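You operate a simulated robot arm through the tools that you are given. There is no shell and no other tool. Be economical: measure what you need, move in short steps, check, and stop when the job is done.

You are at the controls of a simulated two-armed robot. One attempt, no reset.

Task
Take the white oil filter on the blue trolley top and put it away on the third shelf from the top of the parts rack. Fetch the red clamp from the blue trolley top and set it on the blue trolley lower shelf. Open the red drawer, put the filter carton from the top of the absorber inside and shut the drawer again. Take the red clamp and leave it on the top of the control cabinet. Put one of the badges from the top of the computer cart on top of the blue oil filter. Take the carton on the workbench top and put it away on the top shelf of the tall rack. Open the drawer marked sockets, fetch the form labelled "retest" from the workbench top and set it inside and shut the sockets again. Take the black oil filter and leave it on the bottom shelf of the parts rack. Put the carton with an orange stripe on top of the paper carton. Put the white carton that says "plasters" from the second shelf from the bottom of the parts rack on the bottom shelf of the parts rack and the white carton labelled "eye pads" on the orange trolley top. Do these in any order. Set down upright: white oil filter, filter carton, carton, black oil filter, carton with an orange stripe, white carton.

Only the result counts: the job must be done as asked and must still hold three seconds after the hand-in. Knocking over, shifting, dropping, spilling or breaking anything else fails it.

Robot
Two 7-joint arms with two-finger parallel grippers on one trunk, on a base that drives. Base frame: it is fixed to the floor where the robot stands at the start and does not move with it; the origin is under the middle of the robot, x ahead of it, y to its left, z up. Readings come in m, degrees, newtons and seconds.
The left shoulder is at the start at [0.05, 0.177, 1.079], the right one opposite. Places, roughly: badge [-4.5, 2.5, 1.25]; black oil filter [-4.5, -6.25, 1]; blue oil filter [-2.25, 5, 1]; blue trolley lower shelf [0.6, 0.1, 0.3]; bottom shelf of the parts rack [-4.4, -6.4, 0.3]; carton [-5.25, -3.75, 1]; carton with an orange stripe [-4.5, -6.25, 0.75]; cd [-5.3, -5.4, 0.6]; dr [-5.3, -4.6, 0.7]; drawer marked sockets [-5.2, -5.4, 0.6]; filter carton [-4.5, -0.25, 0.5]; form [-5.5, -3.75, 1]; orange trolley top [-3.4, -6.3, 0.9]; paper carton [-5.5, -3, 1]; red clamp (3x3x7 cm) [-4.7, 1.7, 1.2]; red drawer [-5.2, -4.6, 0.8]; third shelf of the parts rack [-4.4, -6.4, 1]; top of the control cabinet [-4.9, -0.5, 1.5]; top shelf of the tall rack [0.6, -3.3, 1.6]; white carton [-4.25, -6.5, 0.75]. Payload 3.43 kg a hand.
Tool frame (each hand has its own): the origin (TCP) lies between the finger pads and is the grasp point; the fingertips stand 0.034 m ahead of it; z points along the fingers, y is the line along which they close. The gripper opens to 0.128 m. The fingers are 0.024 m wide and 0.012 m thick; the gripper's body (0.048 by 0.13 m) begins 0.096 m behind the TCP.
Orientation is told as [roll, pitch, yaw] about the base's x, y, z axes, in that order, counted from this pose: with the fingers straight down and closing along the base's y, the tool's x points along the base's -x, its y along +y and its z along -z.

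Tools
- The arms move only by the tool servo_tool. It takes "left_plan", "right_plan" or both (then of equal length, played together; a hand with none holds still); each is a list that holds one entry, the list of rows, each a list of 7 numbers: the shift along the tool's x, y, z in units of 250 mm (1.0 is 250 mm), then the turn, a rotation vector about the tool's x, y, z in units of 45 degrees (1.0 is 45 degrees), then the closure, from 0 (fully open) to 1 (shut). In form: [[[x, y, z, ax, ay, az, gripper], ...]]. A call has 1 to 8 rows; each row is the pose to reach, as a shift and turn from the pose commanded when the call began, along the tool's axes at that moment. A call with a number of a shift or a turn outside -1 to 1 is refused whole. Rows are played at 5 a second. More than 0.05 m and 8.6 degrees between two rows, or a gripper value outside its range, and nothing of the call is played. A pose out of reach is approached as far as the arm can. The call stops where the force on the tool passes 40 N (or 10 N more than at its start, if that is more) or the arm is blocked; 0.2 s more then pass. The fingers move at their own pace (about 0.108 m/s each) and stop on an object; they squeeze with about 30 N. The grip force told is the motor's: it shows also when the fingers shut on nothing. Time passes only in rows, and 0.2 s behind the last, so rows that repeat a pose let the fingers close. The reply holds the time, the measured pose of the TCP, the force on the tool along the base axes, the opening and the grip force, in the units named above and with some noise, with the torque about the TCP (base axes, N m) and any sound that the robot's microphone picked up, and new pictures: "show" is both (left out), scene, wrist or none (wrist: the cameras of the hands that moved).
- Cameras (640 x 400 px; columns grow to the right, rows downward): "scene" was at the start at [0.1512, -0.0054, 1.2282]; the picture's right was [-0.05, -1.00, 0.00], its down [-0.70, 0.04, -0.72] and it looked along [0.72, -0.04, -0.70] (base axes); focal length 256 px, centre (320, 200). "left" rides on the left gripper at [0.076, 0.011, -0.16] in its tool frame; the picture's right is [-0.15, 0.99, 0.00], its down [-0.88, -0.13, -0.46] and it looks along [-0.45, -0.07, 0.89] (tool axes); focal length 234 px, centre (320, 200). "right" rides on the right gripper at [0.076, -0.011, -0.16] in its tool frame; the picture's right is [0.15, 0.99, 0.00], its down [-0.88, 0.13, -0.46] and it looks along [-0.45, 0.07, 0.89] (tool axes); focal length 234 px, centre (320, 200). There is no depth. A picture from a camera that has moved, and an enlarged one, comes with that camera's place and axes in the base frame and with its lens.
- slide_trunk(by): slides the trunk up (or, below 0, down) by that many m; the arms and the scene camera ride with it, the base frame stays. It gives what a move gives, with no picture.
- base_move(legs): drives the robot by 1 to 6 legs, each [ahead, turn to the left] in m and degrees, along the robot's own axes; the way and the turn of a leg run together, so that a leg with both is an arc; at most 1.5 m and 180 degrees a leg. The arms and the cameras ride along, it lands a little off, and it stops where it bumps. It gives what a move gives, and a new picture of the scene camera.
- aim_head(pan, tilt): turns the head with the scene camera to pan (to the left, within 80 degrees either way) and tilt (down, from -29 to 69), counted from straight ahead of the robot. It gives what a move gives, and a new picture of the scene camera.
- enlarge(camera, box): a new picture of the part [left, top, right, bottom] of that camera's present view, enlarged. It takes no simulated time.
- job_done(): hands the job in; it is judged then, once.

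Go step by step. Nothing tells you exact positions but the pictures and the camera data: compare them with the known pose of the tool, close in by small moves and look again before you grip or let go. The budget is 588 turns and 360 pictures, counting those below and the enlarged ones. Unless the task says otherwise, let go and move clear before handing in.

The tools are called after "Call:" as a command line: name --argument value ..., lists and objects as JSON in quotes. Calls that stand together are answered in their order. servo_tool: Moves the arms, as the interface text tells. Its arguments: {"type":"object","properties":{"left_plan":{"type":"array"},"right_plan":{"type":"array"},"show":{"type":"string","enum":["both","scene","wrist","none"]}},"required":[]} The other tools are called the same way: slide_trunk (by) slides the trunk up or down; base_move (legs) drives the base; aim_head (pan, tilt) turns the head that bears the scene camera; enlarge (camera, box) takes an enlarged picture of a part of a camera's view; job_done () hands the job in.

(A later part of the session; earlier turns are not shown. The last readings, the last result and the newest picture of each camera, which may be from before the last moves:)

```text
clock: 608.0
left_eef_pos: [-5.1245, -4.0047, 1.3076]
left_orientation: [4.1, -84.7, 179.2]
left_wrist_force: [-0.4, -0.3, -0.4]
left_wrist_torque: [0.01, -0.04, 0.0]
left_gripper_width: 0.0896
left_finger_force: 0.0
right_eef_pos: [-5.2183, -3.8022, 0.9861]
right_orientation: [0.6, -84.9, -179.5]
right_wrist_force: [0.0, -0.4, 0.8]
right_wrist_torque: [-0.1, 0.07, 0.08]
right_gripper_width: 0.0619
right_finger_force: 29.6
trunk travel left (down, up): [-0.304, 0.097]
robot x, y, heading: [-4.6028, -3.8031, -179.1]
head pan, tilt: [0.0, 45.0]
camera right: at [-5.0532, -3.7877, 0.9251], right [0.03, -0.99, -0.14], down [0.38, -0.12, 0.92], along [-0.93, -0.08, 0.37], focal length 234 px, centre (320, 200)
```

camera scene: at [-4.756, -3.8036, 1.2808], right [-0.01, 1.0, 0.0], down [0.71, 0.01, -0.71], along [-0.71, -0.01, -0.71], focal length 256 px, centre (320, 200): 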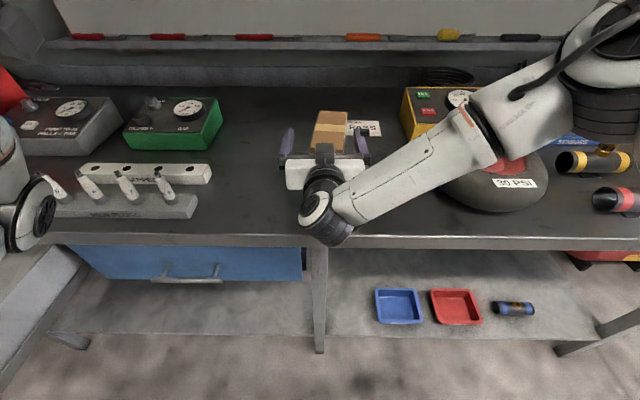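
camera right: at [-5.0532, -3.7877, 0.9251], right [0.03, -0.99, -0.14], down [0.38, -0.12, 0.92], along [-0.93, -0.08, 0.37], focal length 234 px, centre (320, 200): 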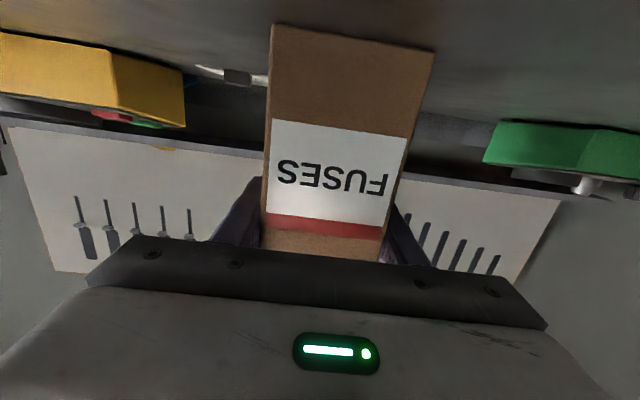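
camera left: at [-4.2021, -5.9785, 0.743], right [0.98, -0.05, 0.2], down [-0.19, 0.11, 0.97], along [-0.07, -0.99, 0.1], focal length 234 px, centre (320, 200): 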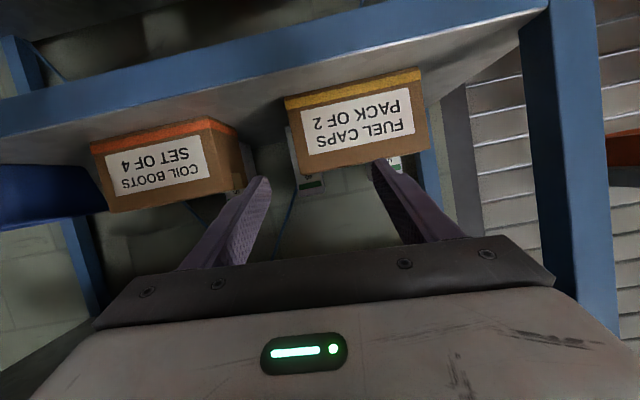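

Gripped. Lift and back off.

Call:
servo_tool --right_plan '[[[-0.12, 0, -0.01, 0, 0, 0, 1], [-0.28, 0, -0.024, 0, 0, 0, 1]]]' --show "none"

Call:
base_move --legs '[[-0.32, 0], [0, 90], [1.4, 0]]'

```text
clock: 608.6
left_eef_pos: [-5.1225, -4.0046, 1.308]
left_orientation: [4.1, -84.7, 179.0]
left_wrist_force: [0.1, -0.1, -0.1]
left_wrist_torque: [0.0, -0.01, -0.01]
left_gripper_width: 0.0894
left_finger_force: 0.0
right_eef_pos: [-5.2189, -3.802, 1.056]
right_orientation: [0.4, -84.8, -179.4]
right_wrist_force: [-0.5, 1.1, -3.8]
right_wrist_torque: [-0.01, -0.07, 0.02]
right_gripper_width: 0.0619
right_finger_force: 30.3
trunk travel left (down, up): [-0.304, 0.097]
robot x, y, heading: [-4.6047, -3.7994, -179.2]
head pan, tilt: [0.0, 45.0]
```

```text
clock: 621.1
left_eef_pos: [-4.0584, -5.7146, 1.3072]
left_orientation: [4.0, -84.7, -90.9]
left_wrist_force: [-0.8, -0.1, -0.4]
left_wrist_torque: [0.01, -0.02, 0.0]
left_gripper_width: 0.0897
left_finger_force: 0.0
right_eef_pos: [-4.261, -5.809, 1.0554]
right_orientation: [0.6, -84.9, -89.5]
right_wrist_force: [0.3, 0.0, -2.6]
right_wrist_torque: [0.02, -0.02, 0.02]
right_gripper_width: 0.0621
right_finger_force: 30.3
trunk travel left (down, up): [-0.304, 0.097]
robot x, y, heading: [-4.26, -5.1925, -89.3]
head pan, tilt: [0.0, 45.0]
camera scene: at [-4.2598, -5.3467, 1.2809], right [-1.0, -0.01, 0.0], down [-0.01, 0.71, -0.71], along [0.01, -0.71, -0.71], focal length 256 px, centre (320, 200)
```

scene: 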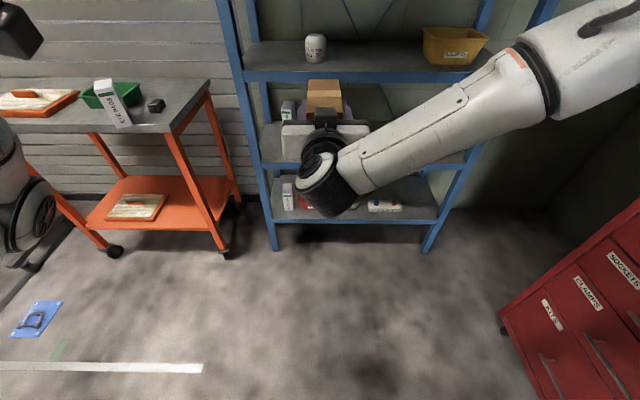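

Call:
base_move --legs '[[0, 89.3], [1.4, 0], [1.35, 0], [0, 57.3], [1.5, 0]]'

```text
clock: 638.8
left_eef_pos: [-1.006, -4.9421, 1.3085]
left_orientation: [4.0, -84.7, 1.7]
left_wrist_force: [-0.2, 0.6, 0.2]
left_wrist_torque: [-0.01, 0.03, 0.02]
left_gripper_width: 0.0896
left_finger_force: 0.0
right_eef_pos: [-0.8985, -5.1525, 1.0551]
right_orientation: [1.6, -84.9, -0.2]
right_wrist_force: [-6.4, -3.3, 2.7]
right_wrist_torque: [0.12, 0.14, -0.46]
right_gripper_width: 0.0621
right_finger_force: 30.1
trunk travel left (down, up): [-0.304, 0.097]
robot x, y, heading: [-1.5156, -5.1683, 2.9]
head pan, tilt: [0.0, 45.0]
stopped in leg 4: the force on the tool passed its limit (the readings are from after the stop); the commanded pose is now the measured one
camera scene: at [-1.3666, -5.1614, 1.2812], right [0.05, -1.0, 0.0], down [-0.71, -0.04, -0.71], along [0.71, 0.04, -0.71], focal length 256 px, centre (320, 200)
```

scene: 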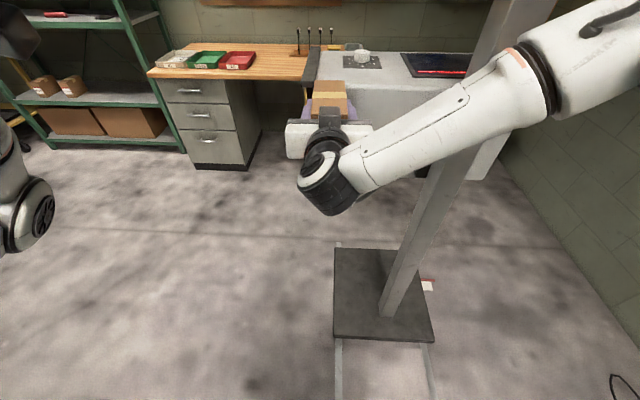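

The carton's end touched the aligner stand. Back off before turning.

Call:
base_move --legs '[[-0.35, 0]]'

Call:
aim_head --pan 0 --tilt 20

```text
clock: 641.1
left_eef_pos: [-1.357, -4.9591, 1.3067]
left_orientation: [3.9, -84.7, 2.1]
left_wrist_force: [-1.3, 0.1, 0.5]
left_wrist_torque: [0.02, 0.02, -0.01]
left_gripper_width: 0.0896
left_finger_force: 0.1
right_eef_pos: [-1.2477, -5.1698, 1.0548]
right_orientation: [0.7, -84.9, 0.9]
right_wrist_force: [-0.9, 0.4, -2.7]
right_wrist_torque: [-0.01, 0.04, -0.02]
right_gripper_width: 0.0621
right_finger_force: 30.1
trunk travel left (down, up): [-0.304, 0.097]
robot x, y, heading: [-1.8656, -5.1871, 3.3]
head pan, tilt: [0.0, 45.0]
camera scene: at [-1.7148, -5.1798, 1.281], right [0.06, -1.0, 0.0], down [-0.71, -0.04, -0.71], along [0.71, 0.04, -0.71], focal length 256 px, centre (320, 200)
```

scene: 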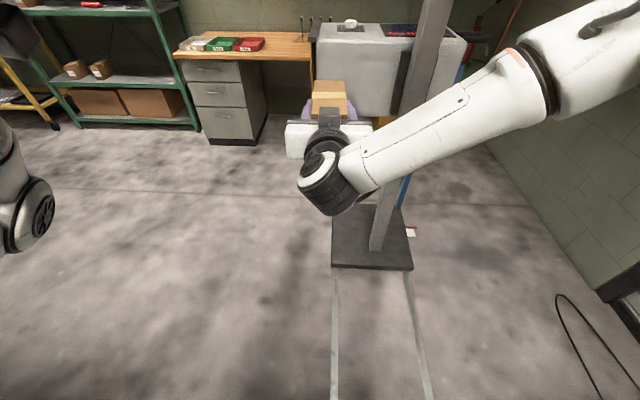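

```text
clock: 642.0
left_eef_pos: [-1.3556, -4.96, 1.3073]
left_orientation: [3.9, -84.6, 2.0]
left_wrist_force: [0.4, 0.4, -0.1]
left_wrist_torque: [-0.02, 0.0, 0.01]
left_gripper_width: 0.0896
left_finger_force: 0.0
right_eef_pos: [-1.2465, -5.1705, 1.055]
right_orientation: [0.7, -84.8, 0.9]
right_wrist_force: [0.2, 0.7, -2.3]
right_wrist_torque: [0.02, 0.01, 0.0]
right_gripper_width: 0.0614
right_finger_force: 29.6
trunk travel left (down, up): [-0.304, 0.097]
robot x, y, heading: [-1.8624, -5.1866, 3.0]
head pan, tilt: [0.0, 20.0]
camera scene: at [-1.7025, -5.1791, 1.3195], right [0.06, -1.0, 0.0], down [-0.34, -0.02, -0.94], along [0.94, 0.05, -0.34], focal length 256 px, centre (320, 200)
```

scene: 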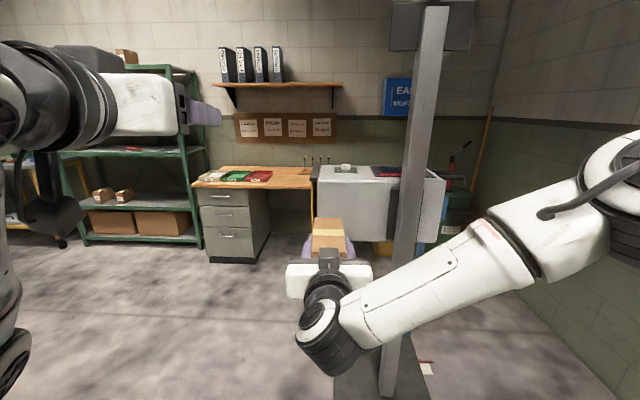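

Call:
base_move --legs '[[0.18, 0], [0, 54], [1.5, 0], [0.4, 0], [0, -57]]'

```text
clock: 657.6
left_eef_pos: [-0.1012, -3.4021, 1.3071]
left_orientation: [4.1, -84.6, -2.4]
left_wrist_force: [0.0, 0.7, 0.5]
left_wrist_torque: [-0.02, -0.03, 0.01]
left_gripper_width: 0.0895
left_finger_force: 0.1
right_eef_pos: [-0.0088, -3.619, 1.0539]
right_orientation: [0.8, -84.8, -3.2]
right_wrist_force: [0.0, -0.7, -3.0]
right_wrist_torque: [-0.02, 0.02, -0.01]
right_gripper_width: 0.0619
right_finger_force: 30.3
trunk travel left (down, up): [-0.304, 0.097]
robot x, y, heading: [-0.6293, -3.5925, -1.3]
head pan, tilt: [0.0, 20.0]
camera scene: at [-0.4643, -3.5953, 1.3196], right [-0.02, -1.0, 0.0], down [-0.34, 0.01, -0.94], along [0.94, -0.02, -0.34], focal length 256 px, centre (320, 200)
```

scene: 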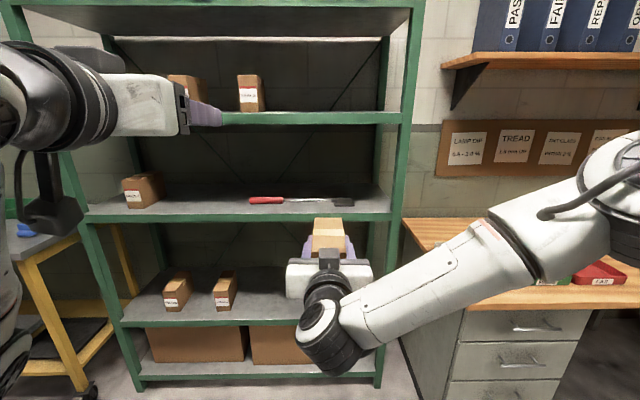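

The tall green rack is ahead; its top shelf (~1.6 m) is above my camera. I'll raise the trunk, back off a bit and look up at it.

Call:
slide_trunk --by 0.097

Call:
base_move --legs '[[-0.35, 0]]'

Call:
aim_head --pan 10 --tilt -8

```text
clock: 658.9
left_eef_pos: [-0.1017, -3.4029, 1.4035]
left_orientation: [3.9, -84.7, -2.3]
left_wrist_force: [0.2, -0.6, 0.3]
left_wrist_torque: [0.02, -0.01, 0.02]
left_gripper_width: 0.0897
left_finger_force: 0.1
right_eef_pos: [-0.0087, -3.6207, 1.1519]
right_orientation: [0.6, -84.8, -3.0]
right_wrist_force: [-0.4, 0.1, -2.8]
right_wrist_torque: [0.0, 0.02, 0.0]
right_gripper_width: 0.0622
right_finger_force: 30.2
trunk travel left (down, up): [-0.401, 0.0]
robot x, y, heading: [-0.6294, -3.5895, -1.1]
head pan, tilt: [0.0, 20.0]
```

```text
clock: 661.1
left_eef_pos: [-0.4496, -3.3954, 1.4038]
left_orientation: [3.8, -84.7, -2.5]
left_wrist_force: [-0.5, 0.8, 0.1]
left_wrist_torque: [0.0, 0.04, 0.0]
left_gripper_width: 0.0894
left_finger_force: 0.0
right_eef_pos: [-0.3603, -3.6125, 1.1526]
right_orientation: [0.7, -84.8, -3.3]
right_wrist_force: [0.5, 0.5, -2.6]
right_wrist_torque: [0.04, 0.04, 0.0]
right_gripper_width: 0.0624
right_finger_force: 30.1
trunk travel left (down, up): [-0.401, 0.0]
robot x, y, heading: [-0.9771, -3.5834, -1.3]
head pan, tilt: [0.0, 20.0]
camera scene: at [-0.8147, -3.5889, 1.4167], right [-0.02, -1.0, 0.0], down [-0.34, 0.01, -0.94], along [0.94, -0.02, -0.34], focal length 256 px, centre (320, 200)
```

scene: 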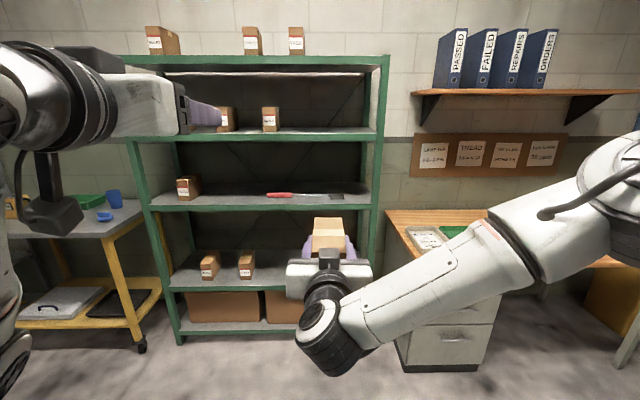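

```text
clock: 662.1
left_eef_pos: [-0.45, -3.3956, 1.404]
left_orientation: [3.9, -84.7, -2.4]
left_wrist_force: [0.6, 0.2, 0.0]
left_wrist_torque: [0.02, -0.03, -0.05]
left_gripper_width: 0.0897
left_finger_force: 0.1
right_eef_pos: [-0.3588, -3.6154, 1.1511]
right_orientation: [0.6, -84.8, -3.3]
right_wrist_force: [0.1, 0.6, -2.5]
right_wrist_torque: [0.0, 0.0, -0.01]
right_gripper_width: 0.062
right_finger_force: 29.5
trunk travel left (down, up): [-0.401, 0.0]
robot x, y, heading: [-0.9767, -3.5874, -1.2]
head pan, tilt: [10.0, -8.0]
camera scene: at [-0.8226, -3.5739, 1.4611], right [0.15, -0.99, 0.0], down [0.14, 0.02, -0.99], along [0.98, 0.15, 0.14], focal length 256 px, centre (320, 200)
```

scene: 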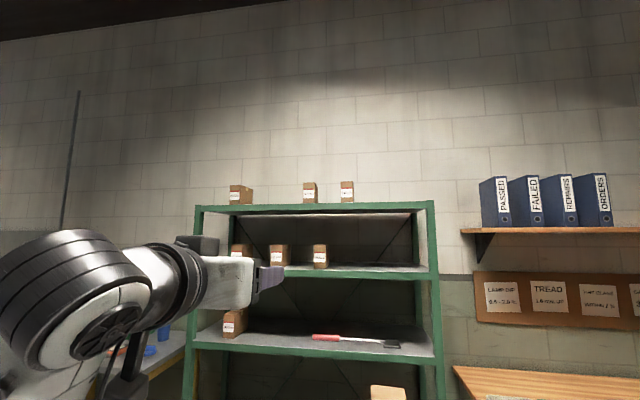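

There are three cartons on the top shelf; it's free right of them (y -3.55…-3.87), with the surface at z≈1.605 and front x≈0.41. Raise the carton high in steps.

Call:
servo_tool --right_plan '[[[-0.16, -0.06, -0.03, 0, 0, 0, 1], [-0.32, -0.12, -0.06, 0, 0, 0, 1], [-0.48, -0.18, -0.09, 0, 0, 0, 1], [-0.64, -0.24, -0.12, 0, 0, 0, 1], [-0.797, -0.3, -0.15, 0, 0, 0, 1]]]' --show "none"

Call:
servo_tool --right_plan '[[[-0.16, -0.06, -0.03, 0, 0, 0, 1], [-0.32, -0.12, -0.06, 0, 0, 0, 1], [-0.48, -0.18, -0.09, 0, 0, 0, 1], [-0.64, -0.24, -0.12, 0, 0, 0, 1], [-0.797, -0.3, -0.15, 0, 0, 0, 1]]]' --show "none"

Call:
servo_tool --right_plan '[[[-0.16, 0, -0.01, 0, 0, 0, 1], [-0.32, 0, -0.03, 0, 0, 0, 1], [-0.48, 0, -0.05, 0, 0, 0, 1], [-0.64, 0, -0.06, 0, 0, 0, 1], [-0.72, 0, -0.07, 0, 0, 0, 1]]]' --show "scene"

```text
clock: 663.3
left_eef_pos: [-0.4518, -3.3967, 1.405]
left_orientation: [4.3, -84.7, -2.6]
left_wrist_force: [0.1, 0.4, 0.2]
left_wrist_torque: [0.04, 0.0, 0.04]
left_gripper_width: 0.0894
left_finger_force: 0.1
right_eef_pos: [-0.3824, -3.6859, 1.3539]
right_orientation: [0.1, -84.7, -2.7]
right_wrist_force: [0.3, 0.0, -3.3]
right_wrist_torque: [0.0, 0.0, 0.01]
right_gripper_width: 0.0617
right_finger_force: 30.2
trunk travel left (down, up): [-0.401, 0.0]
robot x, y, heading: [-0.9776, -3.5835, -1.1]
head pan, tilt: [10.0, -8.0]
```

```text
clock: 664.5
left_eef_pos: [-0.4515, -3.3974, 1.4033]
left_orientation: [4.1, -84.6, -2.6]
left_wrist_force: [-0.2, 0.3, 0.1]
left_wrist_torque: [0.01, 0.0, -0.02]
left_gripper_width: 0.0897
left_finger_force: 0.1
right_eef_pos: [-0.4051, -3.762, 1.5549]
right_orientation: [0.2, -84.8, -3.0]
right_wrist_force: [0.1, 0.0, -3.2]
right_wrist_torque: [-0.01, 0.01, -0.01]
right_gripper_width: 0.0619
right_finger_force: 29.8
trunk travel left (down, up): [-0.401, 0.0]
robot x, y, heading: [-0.9791, -3.5829, -1.4]
head pan, tilt: [10.0, -8.0]
```

```text
clock: 665.7
left_eef_pos: [-0.4511, -3.3956, 1.404]
left_orientation: [3.5, -84.6, -2.0]
left_wrist_force: [0.7, 0.5, 0.2]
left_wrist_torque: [-0.02, 0.0, -0.01]
left_gripper_width: 0.0897
left_finger_force: 0.1
right_eef_pos: [-0.4066, -3.7614, 1.7368]
right_orientation: [-1.1, -84.8, -1.5]
right_wrist_force: [0.7, 0.5, -2.2]
right_wrist_torque: [0.0, 0.06, 0.01]
right_gripper_width: 0.0622
right_finger_force: 30.1
trunk travel left (down, up): [-0.401, 0.0]
robot x, y, heading: [-0.976, -3.5833, -1.4]
head pan, tilt: [10.0, -8.0]
camera scene: at [-0.8229, -3.5731, 1.4612], right [0.15, -0.99, 0.0], down [0.14, 0.02, -0.99], along [0.98, 0.15, 0.14], focal length 256 px, centre (320, 200)
```

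scene: 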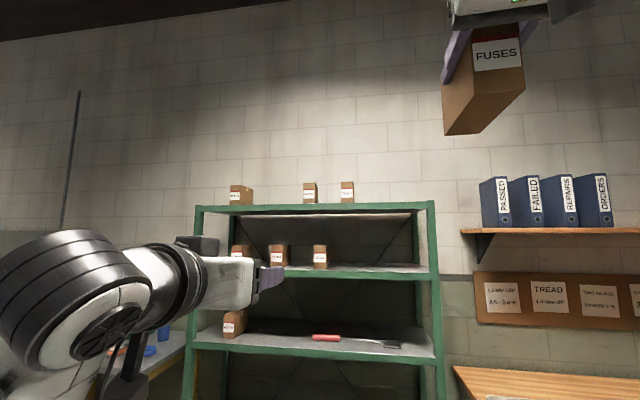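

Height reached. Position the base so I approach at +30° heading (keeps the left hand clear of the rack).

Call:
base_move --legs '[[0, -45.6], [0.678, 0], [0, 77], [0.33, 0]]'

```text
clock: 676.6
left_eef_pos: [0.1317, -3.4824, 1.403]
left_orientation: [4.1, -84.8, 28.5]
left_wrist_force: [-0.2, 0.0, 0.1]
left_wrist_torque: [0.0, -0.04, 0.05]
left_gripper_width: 0.0897
left_finger_force: 0.1
right_eef_pos: [0.3588, -3.7749, 1.7358]
right_orientation: [0.7, -84.7, 27.6]
right_wrist_force: [-0.4, 0.1, -2.7]
right_wrist_torque: [0.01, 0.01, -0.01]
right_gripper_width: 0.062
right_finger_force: 30.3
trunk travel left (down, up): [-0.401, 0.0]
robot x, y, heading: [-0.2245, -3.9136, 29.4]
head pan, tilt: [10.0, -8.0]
camera scene: at [-0.0966, -3.8255, 1.4611], right [0.64, -0.77, 0.0], down [0.11, 0.09, -0.99], along [0.76, 0.63, 0.14], focal length 256 px, centre (320, 200)
```

scene: 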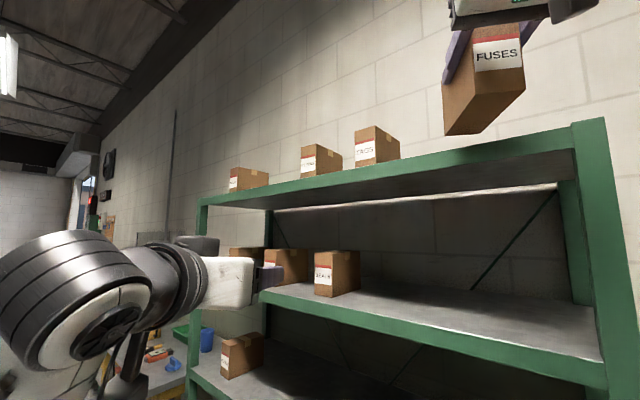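

Call:
servo_tool --right_plan '[[[0, -0.06, 0, 0, 0, 0, 1], [0, -0.12, 0, 0, 0, 0, 1]]]' --show "none"

Call:
base_move --legs '[[0.15, 0]]'

Call:
servo_tool --right_plan '[[[0.08, 0, 0.007, 0, 0, 0, 1], [0.12, 0, 0.01, 0, 0, 0, 1], [0.145, 0, 0.012, 0, 0, 0, 1], [0.17, 0, 0.014, 0, 0, 0, 1], [0.195, 0, 0.017, 0, 0, 0, 1], [0.22, 0, 0.019, 0, 0, 0, 1], [0.245, 0, 0.021, 0, 0, 0, 1], [0.27, 0, 0.023, 0, 0, 0, 1]]]' --show "none"

```text
clock: 677.2
left_eef_pos: [0.1315, -3.4823, 1.4036]
left_orientation: [4.1, -84.6, 28.3]
left_wrist_force: [0.4, -0.1, -0.2]
left_wrist_torque: [-0.01, -0.02, 0.0]
left_gripper_width: 0.0896
left_finger_force: 0.1
right_eef_pos: [0.3722, -3.7997, 1.7355]
right_orientation: [0.7, -84.8, 27.8]
right_wrist_force: [-0.5, -0.2, -2.6]
right_wrist_torque: [-0.01, -0.01, 0.01]
right_gripper_width: 0.0618
right_finger_force: 30.0
trunk travel left (down, up): [-0.401, 0.0]
robot x, y, heading: [-0.2233, -3.9144, 30.0]
head pan, tilt: [10.0, -8.0]
```

```text
clock: 678.5
left_eef_pos: [0.2622, -3.4068, 1.4034]
left_orientation: [4.0, -84.7, 28.5]
left_wrist_force: [0.5, 0.7, -0.6]
left_wrist_torque: [-0.02, -0.06, 0.01]
left_gripper_width: 0.0895
left_finger_force: 0.1
right_eef_pos: [0.5019, -3.7249, 1.7351]
right_orientation: [0.8, -84.8, 27.5]
right_wrist_force: [0.6, -0.1, -4.5]
right_wrist_torque: [0.01, 0.03, -0.01]
right_gripper_width: 0.0618
right_finger_force: 30.4
trunk travel left (down, up): [-0.401, 0.0]
robot x, y, heading: [-0.0927, -3.8362, 29.4]
head pan, tilt: [10.0, -8.0]
camera scene: at [0.0342, -3.7507, 1.4611], right [0.64, -0.77, 0.0], down [0.11, 0.09, -0.99], along [0.76, 0.63, 0.14], focal length 256 px, centre (320, 200)
```

scene: 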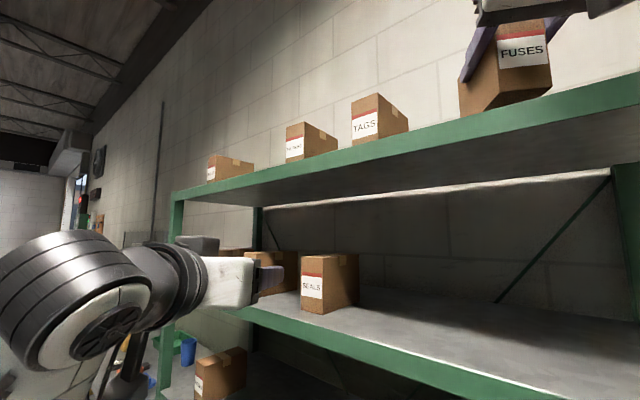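

```text
clock: 680.4
left_eef_pos: [0.2599, -3.4087, 1.406]
left_orientation: [3.7, -84.8, 28.5]
left_wrist_force: [0.2, 0.7, 0.5]
left_wrist_torque: [-0.01, -0.05, -0.01]
left_gripper_width: 0.0896
left_finger_force: 0.0
right_eef_pos: [0.4975, -3.7282, 1.6733]
right_orientation: [0.8, -85.4, 27.5]
right_wrist_force: [1.2, -4.1, 26.1]
right_wrist_torque: [-0.5, 0.51, 0.54]
right_gripper_width: 0.062
right_finger_force: 29.6
trunk travel left (down, up): [-0.401, 0.0]
robot x, y, heading: [-0.0942, -3.8367, 29.8]
head pan, tilt: [10.0, -8.0]
```

Contact. Release and back away.

Call:
servo_tool --right_plan '[[[0, 0, 0, 0, 0, 0, 0.5], [0, 0, 0, 0, 0, 0, 0.35], [0, 0, 0, 0, 0, 0, 0.3], [0, 0, 0, 0, 0, 0, 0.3]]]' --show "none"

Call:
base_move --legs '[[-0.45, 0]]'

```text
clock: 681.4
left_eef_pos: [0.2623, -3.4074, 1.4051]
left_orientation: [3.9, -84.6, 28.5]
left_wrist_force: [-0.1, -0.1, -0.9]
left_wrist_torque: [0.0, -0.02, 0.0]
left_gripper_width: 0.0897
left_finger_force: 0.0
right_eef_pos: [0.5019, -3.725, 1.6684]
right_orientation: [0.7, -84.7, 27.7]
right_wrist_force: [-0.5, -0.2, 0.6]
right_wrist_torque: [0.01, -0.02, 0.03]
right_gripper_width: 0.0895
right_finger_force: 0.1
trunk travel left (down, up): [-0.401, 0.0]
robot x, y, heading: [-0.0913, -3.8395, 29.8]
head pan, tilt: [10.0, -8.0]
```

```text
clock: 684.1
left_eef_pos: [-0.1275, -3.6322, 1.4044]
left_orientation: [3.9, -84.7, 28.3]
left_wrist_force: [-0.1, 0.2, -0.5]
left_wrist_torque: [-0.01, 0.01, -0.03]
left_gripper_width: 0.0898
left_finger_force: 0.0
right_eef_pos: [0.1107, -3.9503, 1.6689]
right_orientation: [0.7, -84.8, 27.5]
right_wrist_force: [0.3, 0.3, -0.1]
right_wrist_torque: [0.0, 0.03, -0.02]
right_gripper_width: 0.0896
right_finger_force: 0.0
trunk travel left (down, up): [-0.401, 0.0]
robot x, y, heading: [-0.4842, -4.0582, 29.9]
head pan, tilt: [10.0, -8.0]
camera scene: at [-0.3571, -3.9744, 1.4613], right [0.64, -0.77, 0.0], down [0.11, 0.09, -0.99], along [0.76, 0.63, 0.14], focal length 256 px, centre (320, 200)
```

scene: 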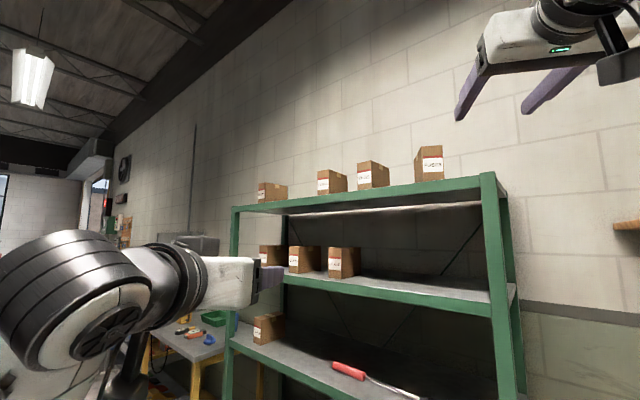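

FUSES is on the top shelf. Lower the right arm to a neutral height and drive north.

Call:
servo_tool --right_plan '[[[0.19, 0, 0.016, 0, 0, 0, 0.3], [0.38, 0, 0.03, 0, 0, 0, 0.3], [0.57, 0, 0.05, 0, 0, 0, 0.3], [0.76, 0, 0.066, 0, 0, 0, 0.3], [0.95, 0, 0.083, 0, 0, 0, 0.3]]]' --show "none"

Call:
servo_tool --right_plan '[[[0.19, 0, 0.016, 0, 0, 0, 0.3], [0.38, 0, 0.03, 0, 0, 0, 0.3], [0.57, 0, 0.05, 0, 0, 0, 0.3], [0.76, 0, 0.066, 0, 0, 0, 0.3], [0.95, 0, 0.083, 0, 0, 0, 0.3]]]' --show "none"

Call:
base_move --legs '[[0, 63], [1.5, 0], [1.5, 0], [1.5, 0], [1.0, 0], [0, 57]]'

```text
clock: 685.3
left_eef_pos: [-0.1267, -3.6312, 1.4045]
left_orientation: [4.2, -84.7, 28.1]
left_wrist_force: [0.1, -0.2, -0.4]
left_wrist_torque: [0.01, 0.0, 0.01]
left_gripper_width: 0.0896
left_finger_force: 0.1
right_eef_pos: [0.1107, -3.9507, 1.4317]
right_orientation: [1.9, -84.8, 26.3]
right_wrist_force: [0.8, -0.5, 0.1]
right_wrist_torque: [-0.03, -0.02, -0.02]
right_gripper_width: 0.0895
right_finger_force: 0.1
trunk travel left (down, up): [-0.401, 0.0]
robot x, y, heading: [-0.4803, -4.062, 29.5]
head pan, tilt: [10.0, -8.0]
```

```text
clock: 686.5
left_eef_pos: [-0.1302, -3.6315, 1.4061]
left_orientation: [3.3, -84.9, 29.0]
left_wrist_force: [-1.8, -1.0, 1.2]
left_wrist_torque: [-0.01, 0.02, -0.1]
left_gripper_width: 0.0895
left_finger_force: 0.1
right_eef_pos: [0.0882, -3.9224, 1.2187]
right_orientation: [20.1, -85.2, 9.4]
right_wrist_force: [7.5, -7.9, -7.3]
right_wrist_torque: [0.52, -0.88, 1.25]
right_gripper_width: 0.0894
right_finger_force: 0.1
right hand out of reach, approached as far as the arm can: row 5
trunk travel left (down, up): [-0.401, 0.0]
robot x, y, heading: [-0.4849, -4.0633, 29.6]
head pan, tilt: [10.0, -8.0]
```

```text
clock: 718.0
left_eef_pos: [-1.2122, 1.5244, 1.405]
left_orientation: [3.7, -84.7, 148.5]
left_wrist_force: [0.0, -0.3, -0.3]
left_wrist_torque: [0.01, 0.02, -0.01]
left_gripper_width: 0.0896
left_finger_force: 0.0
right_eef_pos: [-1.0615, 1.8756, 1.2055]
right_orientation: [0.2, -84.4, 147.5]
right_wrist_force: [0.0, 0.5, 0.1]
right_wrist_torque: [0.0, -0.02, -0.02]
right_gripper_width: 0.0896
right_finger_force: 0.0
trunk travel left (down, up): [-0.401, 0.0]
robot x, y, heading: [-0.66, 1.4311, 149.5]
head pan, tilt: [10.0, -8.0]
camera scene: at [-0.8039, 1.4964, 1.4612], right [0.35, 0.94, 0.0], down [-0.13, 0.05, -0.99], along [-0.93, 0.35, 0.14], focal length 256 px, centre (320, 200)
```

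scene: 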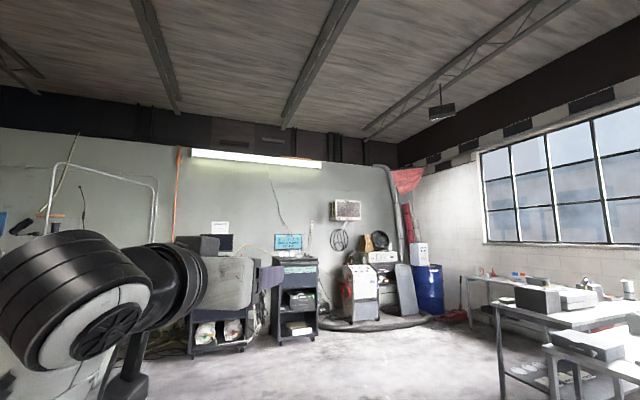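

Call:
aim_head --pan 0 --tilt 18

Call:
base_move --legs '[[0, 17], [1.5, 0], [1.2, 0], [0, 13]]'

```text
clock: 718.9
left_eef_pos: [-1.2125, 1.5254, 1.4043]
left_orientation: [3.8, -84.7, 148.4]
left_wrist_force: [-0.4, -0.1, -0.5]
left_wrist_torque: [-0.03, -0.01, 0.01]
left_gripper_width: 0.0896
left_finger_force: 0.2
right_eef_pos: [-1.0628, 1.875, 1.205]
right_orientation: [0.3, -84.4, 147.3]
right_wrist_force: [-0.5, 0.1, 0.3]
right_wrist_torque: [-0.01, 0.01, -0.01]
right_gripper_width: 0.0896
right_finger_force: 0.1
trunk travel left (down, up): [-0.401, 0.0]
robot x, y, heading: [-0.6587, 1.4306, 149.9]
head pan, tilt: [0.0, 18.0]
camera scene: at [-0.8039, 1.514, 1.42], right [0.51, 0.86, 0.0], down [0.27, -0.16, -0.95], along [-0.82, 0.48, -0.31], focal length 256 px, centre (320, 200)
```

scene: 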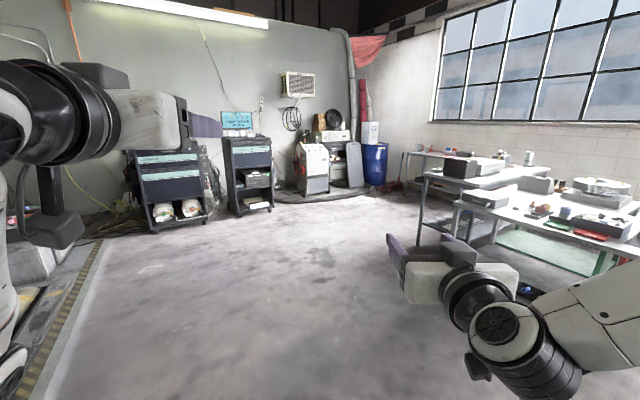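

```text
clock: 733.8
left_eef_pos: [-3.7965, 1.8394, 1.4054]
left_orientation: [3.5, -84.7, 179.4]
left_wrist_force: [0.7, 0.1, 0.7]
left_wrist_torque: [-0.02, 0.01, -0.01]
left_gripper_width: 0.0896
left_finger_force: 0.1
right_eef_pos: [-3.8439, 2.2177, 1.2065]
right_orientation: [0.0, -84.5, 178.2]
right_wrist_force: [0.4, 0.0, 0.2]
right_wrist_torque: [0.03, 0.02, 0.0]
right_gripper_width: 0.0895
right_finger_force: 0.1
trunk travel left (down, up): [-0.401, 0.0]
robot x, y, heading: [-3.2732, 2.041, -179.9]
head pan, tilt: [0.0, 18.0]
camera scene: at [-3.4385, 2.0382, 1.4199], right [0.0, 1.0, 0.0], down [0.31, 0.0, -0.95], along [-0.95, 0.0, -0.31], focal length 256 px, centre (320, 200)
```

scene: 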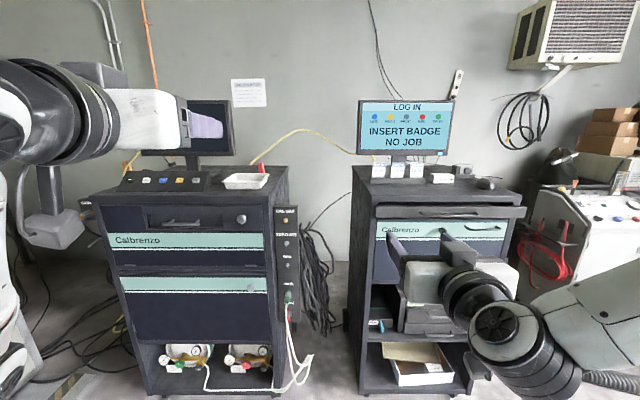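

Call:
enlarge --camera "scene" --box '[340, 90, 520, 210]'

Call:
enlarge --camera "scene" --box '[110, 140, 300, 220]'

```text
3.33 times, centred on (430, 150) of scene
camera zoom: at [-3.4385, 2.0382, 1.4199], right [0.0, 1.0, 0.0], down [0.31, 0.0, -0.95], along [-0.95, 0.0, -0.31], focal length 855 px, centre (-47, 367)
```

zoom: 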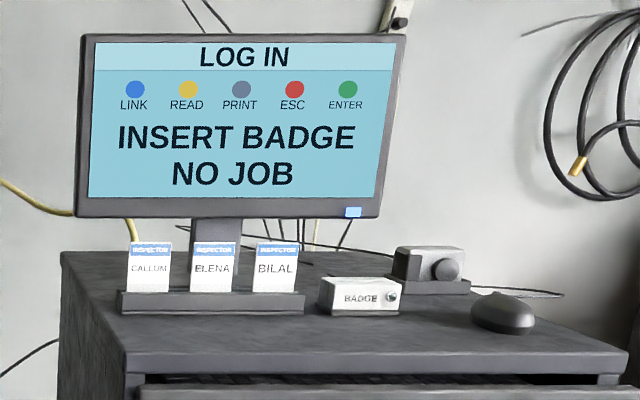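

```text
3.37 times, centred on (205, 180) of scene
camera zoom: at [-3.4385, 2.0382, 1.4199], right [0.0, 1.0, 0.0], down [0.31, 0.0, -0.95], along [-0.95, 0.0, -0.31], focal length 864 px, centre (707, 267)
```

zoom: 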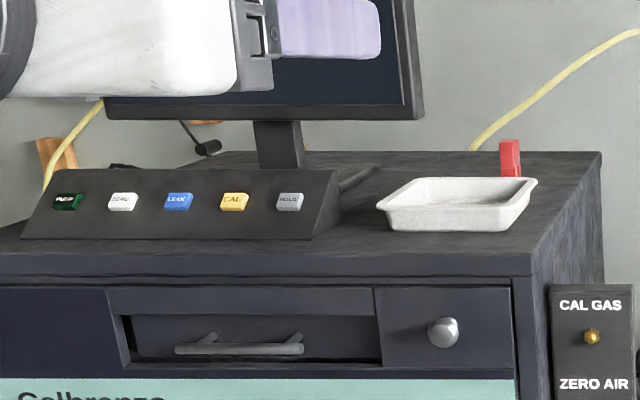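

Badges CALLUM, ELENA, BILAL stand in a holder on the computer cart; the red clamp stands behind the white tray on the left cart. Badge first: turn the right hand to point straight down.

Call:
servo_tool --right_plan '[[[0, 0, 0, 0, 0.16, 0, 0.4], [0, 0, 0, 0, 0.33, 0, 0.4], [-0.05, 0, 0, 0, 0.5, 0, 0.4], [-0.12, 0, 0, 0, 0.66, 0, 0.4], [-0.2, 0, 0, 0, 0.83, 0, 0.4], [-0.3, 0, 0, 0, 1, 0, 0.4]]]' --show "none"

Call:
servo_tool --right_plan '[[[0, 0, -0.05, 0, 0.15, 0, 0.4], [0, 0, -0.1, 0, 0.3, 0, 0.4], [0, 0, -0.15, 0, 0.45, 0, 0.4], [0, 0, -0.2, 0, 0.6, 0, 0.4], [0, 0, -0.25, 0, 0.75, 0, 0.46], [0, 0, -0.25, 0, 0.87, 0, 0.46]]]' --show "none"

```text
clock: 735.1
left_eef_pos: [-3.7957, 1.8389, 1.404]
left_orientation: [3.6, -84.7, 179.2]
left_wrist_force: [-0.9, 0.4, -0.1]
left_wrist_torque: [0.02, -0.01, 0.0]
left_gripper_width: 0.0896
left_finger_force: 0.1
right_eef_pos: [-3.8513, 2.219, 1.281]
right_orientation: [0.1, -39.4, 178.2]
right_wrist_force: [-0.5, -0.2, -0.4]
right_wrist_torque: [0.01, -0.03, 0.01]
right_gripper_width: 0.0767
right_finger_force: 0.0
trunk travel left (down, up): [-0.401, 0.0]
robot x, y, heading: [-3.2752, 2.0416, -179.8]
head pan, tilt: [0.0, 18.0]
```

```text
clock: 736.5
left_eef_pos: [-3.7963, 1.8386, 1.4035]
left_orientation: [3.3, -84.7, 179.5]
left_wrist_force: [-0.5, 0.1, 0.6]
left_wrist_torque: [0.02, 0.0, -0.02]
left_gripper_width: 0.0896
left_finger_force: 0.1
right_eef_pos: [-3.8105, 2.2167, 1.3296]
right_orientation: [0.1, -0.2, 178.4]
right_wrist_force: [0.9, -0.9, 0.7]
right_wrist_torque: [0.01, 0.0, 0.0]
right_gripper_width: 0.0693
right_finger_force: 0.2
trunk travel left (down, up): [-0.401, 0.0]
robot x, y, heading: [-3.2764, 2.0395, -179.7]
head pan, tilt: [0.0, 18.0]
```

Call:
base_move --legs '[[0.45, 0]]'

Call:
enlarge --camera "right" --box '[0, 0, 640, 400]'

```text
clock: 739.2
left_eef_pos: [-4.2406, 1.8407, 1.4043]
left_orientation: [3.9, -84.6, 179.0]
left_wrist_force: [0.1, 0.2, -0.1]
left_wrist_torque: [-0.01, -0.01, 0.02]
left_gripper_width: 0.0895
left_finger_force: 0.0
right_eef_pos: [-4.256, 2.2189, 1.3292]
right_orientation: [0.0, -0.3, 178.1]
right_wrist_force: [-0.7, -0.1, 0.1]
right_wrist_torque: [0.0, -0.02, 0.0]
right_gripper_width: 0.069
right_finger_force: 0.0
trunk travel left (down, up): [-0.401, 0.0]
robot x, y, heading: [-3.7168, 2.0413, -179.9]
head pan, tilt: [0.0, 18.0]
camera scene: at [-3.8833, 2.0382, 1.4199], right [0.0, 1.0, 0.0], down [0.31, 0.0, -0.95], along [-0.95, 0.0, -0.31], focal length 256 px, centre (320, 200)
```

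scene: 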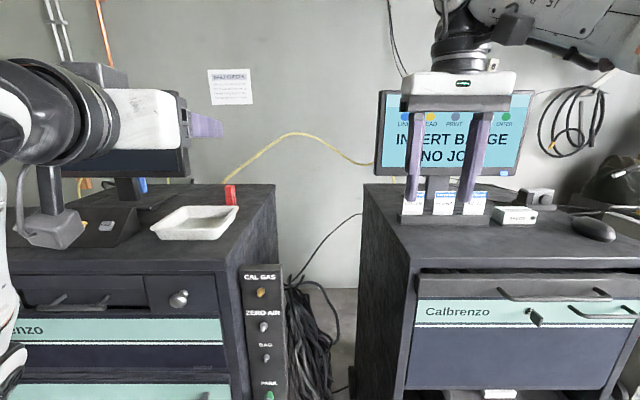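

```text
1.00 times, centred on (320, 200) of right
camera zoom: at [-4.1795, 2.2263, 1.4884], right [0.11, -0.99, 0.0], down [-0.88, -0.1, 0.46], along [-0.46, -0.05, -0.89], focal length 234 px, centre (320, 200)
```

zoom: 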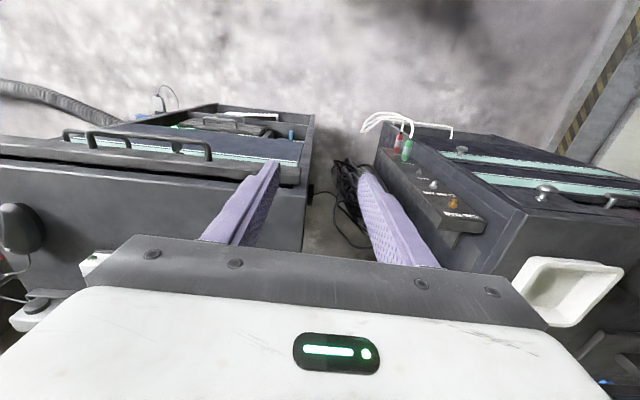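

Badges are near x=-4.555; CALLUM is at y≈2.30, top z≈1.227. Move in above it and look.

Call:
base_move --legs '[[0.235, 0]]'

Call:
servo_tool --right_plan '[[[-0.06, -0.1, 0, 0, 0, 0, 0.46], [-0.13, -0.2, 0, 0, 0, 0, 0.46], [-0.2, -0.31, 0, 0, 0, 0, 0.46], [-0.24, -0.31, 0, 0, 0, 0, 0.46]]]' --show "wrist"

```text
clock: 741.0
left_eef_pos: [-4.4751, 1.8402, 1.4034]
left_orientation: [3.7, -84.6, 179.0]
left_wrist_force: [-0.4, -0.1, -0.4]
left_wrist_torque: [-0.04, 0.0, -0.02]
left_gripper_width: 0.0897
left_finger_force: 0.1
right_eef_pos: [-4.4912, 2.2165, 1.3306]
right_orientation: [0.0, -0.2, 178.3]
right_wrist_force: [-0.5, -0.2, -1.1]
right_wrist_torque: [0.01, -0.06, -0.02]
right_gripper_width: 0.0689
right_finger_force: 0.0
trunk travel left (down, up): [-0.401, 0.0]
robot x, y, heading: [-3.953, 2.037, -180.1]
head pan, tilt: [0.0, 18.0]
camera scene: at [-4.1179, 2.0378, 1.4198], right [0.0, 1.0, 0.0], down [0.31, 0.0, -0.95], along [-0.95, 0.0, -0.31], focal length 256 px, centre (320, 200)
```

scene: 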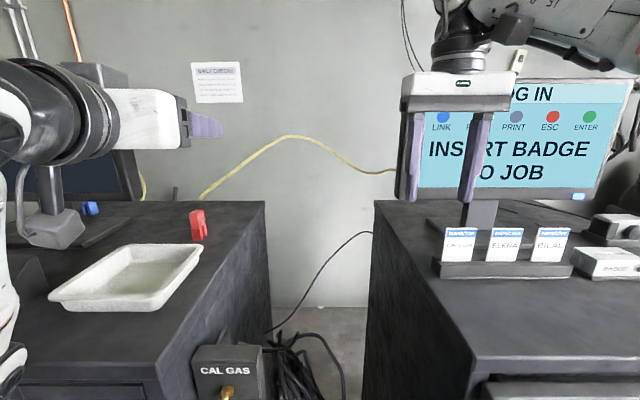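

```text
clock: 742.0
left_eef_pos: [-4.4739, 1.8392, 1.4035]
left_orientation: [3.5, -84.7, 179.3]
left_wrist_force: [-0.3, 1.0, 0.3]
left_wrist_torque: [0.03, 0.01, 0.0]
left_gripper_width: 0.0895
left_finger_force: 0.0
right_eef_pos: [-4.5182, 2.2856, 1.3175]
right_orientation: [0.0, -0.3, 178.2]
right_wrist_force: [-0.6, -1.1, 0.0]
right_wrist_torque: [0.0, 0.01, 0.01]
right_gripper_width: 0.069
right_finger_force: 0.1
right hand out of reach, approached as far as the arm can: row 2, 3, 4
trunk travel left (down, up): [-0.401, 0.0]
robot x, y, heading: [-3.9471, 2.0436, -179.7]
head pan, tilt: [0.0, 18.0]
camera right: at [-4.4423, 2.2939, 1.4769], right [0.12, -0.99, 0.0], down [-0.88, -0.1, 0.46], along [-0.46, -0.05, -0.89], focal length 234 px, centre (320, 200)
```

right: 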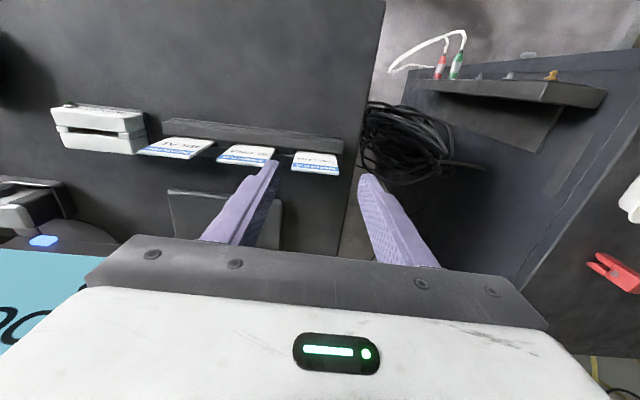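

CALLUM is at about [-4.529, 2.289]. Descend so the fingers straddle it.

Call:
servo_tool --right_plan '[[[-0.02, -0.012, 0.12, 0, 0, 0, 0.46], [-0.048, -0.012, 0.24, 0, 0, 0, 0.46], [-0.048, -0.012, 0.34, 0, 0, 0, 0.46], [-0.048, -0.012, 0.375, 0, 0, 0, 0.46]]]' --show "wrist"

```text
clock: 743.0
left_eef_pos: [-4.475, 1.8399, 1.4048]
left_orientation: [3.7, -84.9, 178.9]
left_wrist_force: [0.1, -0.2, -0.9]
left_wrist_torque: [-0.01, -0.02, 0.01]
left_gripper_width: 0.0895
left_finger_force: 0.1
right_eef_pos: [-4.5319, 2.289, 1.2244]
right_orientation: [0.1, -0.4, 178.1]
right_wrist_force: [-0.1, 0.7, -0.2]
right_wrist_torque: [-0.04, -0.02, 0.01]
right_gripper_width: 0.0689
right_finger_force: 0.0
trunk travel left (down, up): [-0.401, 0.0]
robot x, y, heading: [-3.955, 2.0344, -179.7]
head pan, tilt: [0.0, 18.0]
camera right: at [-4.4551, 2.298, 1.3835], right [0.11, -0.99, 0.0], down [-0.88, -0.1, 0.46], along [-0.46, -0.05, -0.89], focal length 234 px, centre (320, 200)
```

right: 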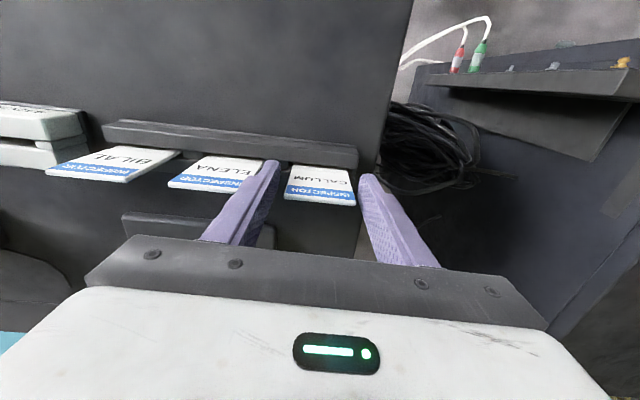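

Call:
servo_tool --right_plan '[[[-0.015, 0, 0.02, 0, 0, 0, 0.46], [-0.015, 0, 0.02, 0, 0, 0, 0.7], [-0.015, 0, 0.02, 0, 0, 0, 1], [-0.015, 0, 0.02, 0, 0, 0, 1]]]' --show "wrist"

```text
clock: 744.0
left_eef_pos: [-4.475, 1.8389, 1.404]
left_orientation: [3.8, -84.9, 179.0]
left_wrist_force: [-0.1, -0.3, 0.3]
left_wrist_torque: [-0.02, -0.02, 0.02]
left_gripper_width: 0.0896
left_finger_force: 0.1
right_eef_pos: [-4.5351, 2.289, 1.2194]
right_orientation: [0.1, -0.3, 178.1]
right_wrist_force: [0.2, 0.6, 0.0]
right_wrist_torque: [-0.01, 0.03, -0.02]
right_gripper_width: 0.0526
right_finger_force: 29.9
trunk travel left (down, up): [-0.401, 0.0]
robot x, y, heading: [-3.9515, 2.04, -180.1]
head pan, tilt: [0.0, 18.0]
camera right: at [-4.4589, 2.2982, 1.3787], right [0.11, -0.99, 0.0], down [-0.88, -0.1, 0.46], along [-0.46, -0.05, -0.89], focal length 234 px, centre (320, 200)
```

right: 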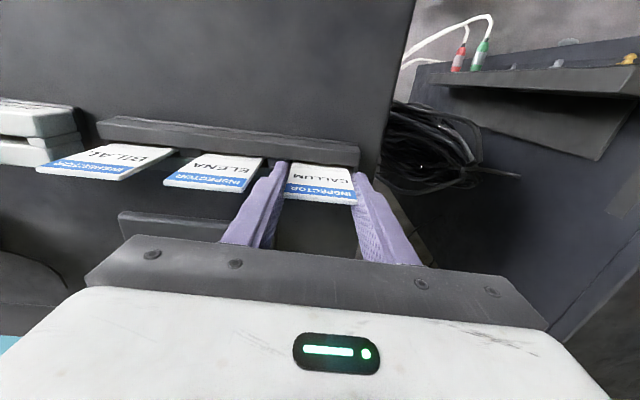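

Badge gripped by its edges (5.3 cm). Lift out.

Call:
servo_tool --right_plan '[[[0, 0, -0.1, 0, 0, 0, 1], [0, 0, -0.25, 0, 0, 0, 1], [0, 0, -0.42, 0, 0, 0, 1]]]' --show "wrist"

```text
clock: 744.8
left_eef_pos: [-4.4738, 1.8397, 1.4061]
left_orientation: [3.9, -84.9, 178.7]
left_wrist_force: [0.7, 0.0, 1.0]
left_wrist_torque: [-0.02, 0.02, 0.02]
left_gripper_width: 0.0895
left_finger_force: 0.1
right_eef_pos: [-4.5196, 2.2852, 1.3168]
right_orientation: [0.0, -0.3, 178.2]
right_wrist_force: [0.3, 0.1, -0.3]
right_wrist_torque: [-0.03, 0.02, 0.0]
right_gripper_width: 0.053
right_finger_force: 29.6
right hand out of reach, approached as far as the arm can: row 3
trunk travel left (down, up): [-0.401, 0.0]
robot x, y, heading: [-3.9487, 2.0384, -179.6]
head pan, tilt: [0.0, 18.0]
camera right: at [-4.4425, 2.2939, 1.4761], right [0.12, -0.99, 0.0], down [-0.88, -0.1, 0.46], along [-0.46, -0.05, -0.89], focal length 234 px, centre (320, 200)
```

right: 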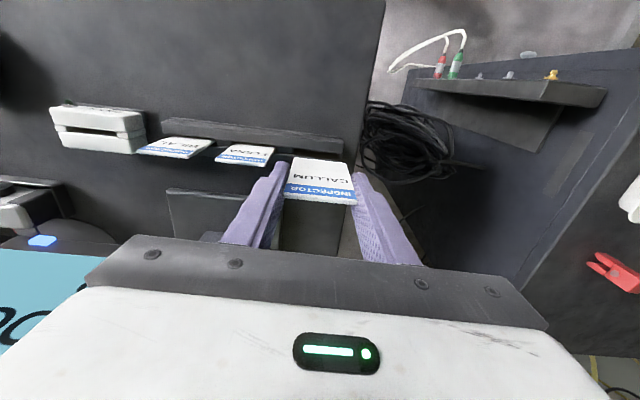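

Badge CALLUM is out. Back off and head for the blue oil filter by the window benches.

Call:
base_move --legs '[[-0.7, 0], [0, -115], [0.6, 0]]'

```text
clock: 756.5
left_eef_pos: [-2.9548, 3.1396, 1.4054]
left_orientation: [3.9, -84.9, 63.8]
left_wrist_force: [-0.5, 0.1, 0.4]
left_wrist_torque: [0.0, 0.01, 0.01]
left_gripper_width: 0.0896
left_finger_force: 0.0
right_eef_pos: [-2.5318, 2.991, 1.3166]
right_orientation: [0.0, -0.4, 63.0]
right_wrist_force: [0.8, -0.6, -0.9]
right_wrist_torque: [0.01, 0.04, 0.01]
right_gripper_width: 0.0527
right_finger_force: 29.8
trunk travel left (down, up): [-0.401, 0.0]
robot x, y, heading: [-2.9948, 2.5824, 64.8]
head pan, tilt: [0.0, 18.0]
camera scene: at [-2.9272, 2.7297, 1.4199], right [0.91, -0.42, 0.0], down [-0.13, -0.28, -0.95], along [0.4, 0.86, -0.31], focal length 256 px, centre (320, 200)
```

scene: 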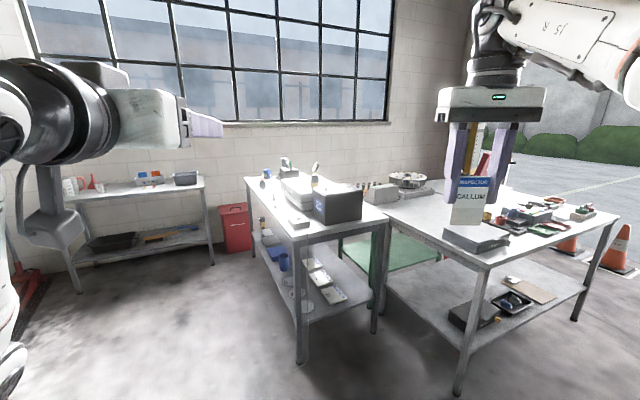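

Call:
enlarge --camera "scene" --box '[230, 140, 450, 260]'

Call:
enlarge --camera "scene" --box '[430, 150, 640, 270]'

```text
2.91 times, centred on (340, 200) of scene
camera zoom: at [-2.9272, 2.7297, 1.4199], right [0.91, -0.42, 0.0], down [-0.13, -0.28, -0.95], along [0.4, 0.86, -0.31], focal length 746 px, centre (262, 200)
```

zoom: 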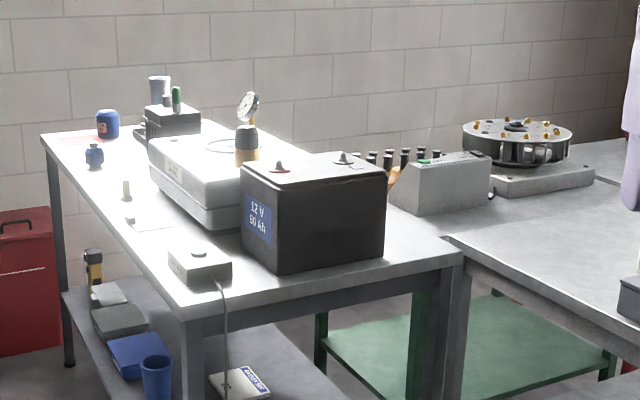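

```text
3.05 times, centred on (535, 210) of scene
camera zoom: at [-2.9272, 2.7297, 1.4199], right [0.91, -0.42, 0.0], down [-0.13, -0.28, -0.95], along [0.4, 0.86, -0.31], focal length 782 px, centre (-335, 170)
```

zoom: 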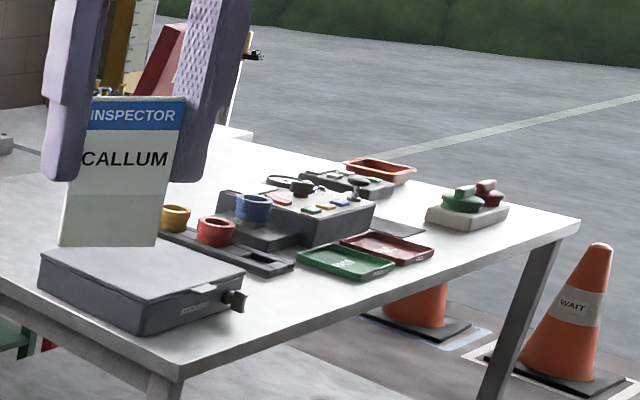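

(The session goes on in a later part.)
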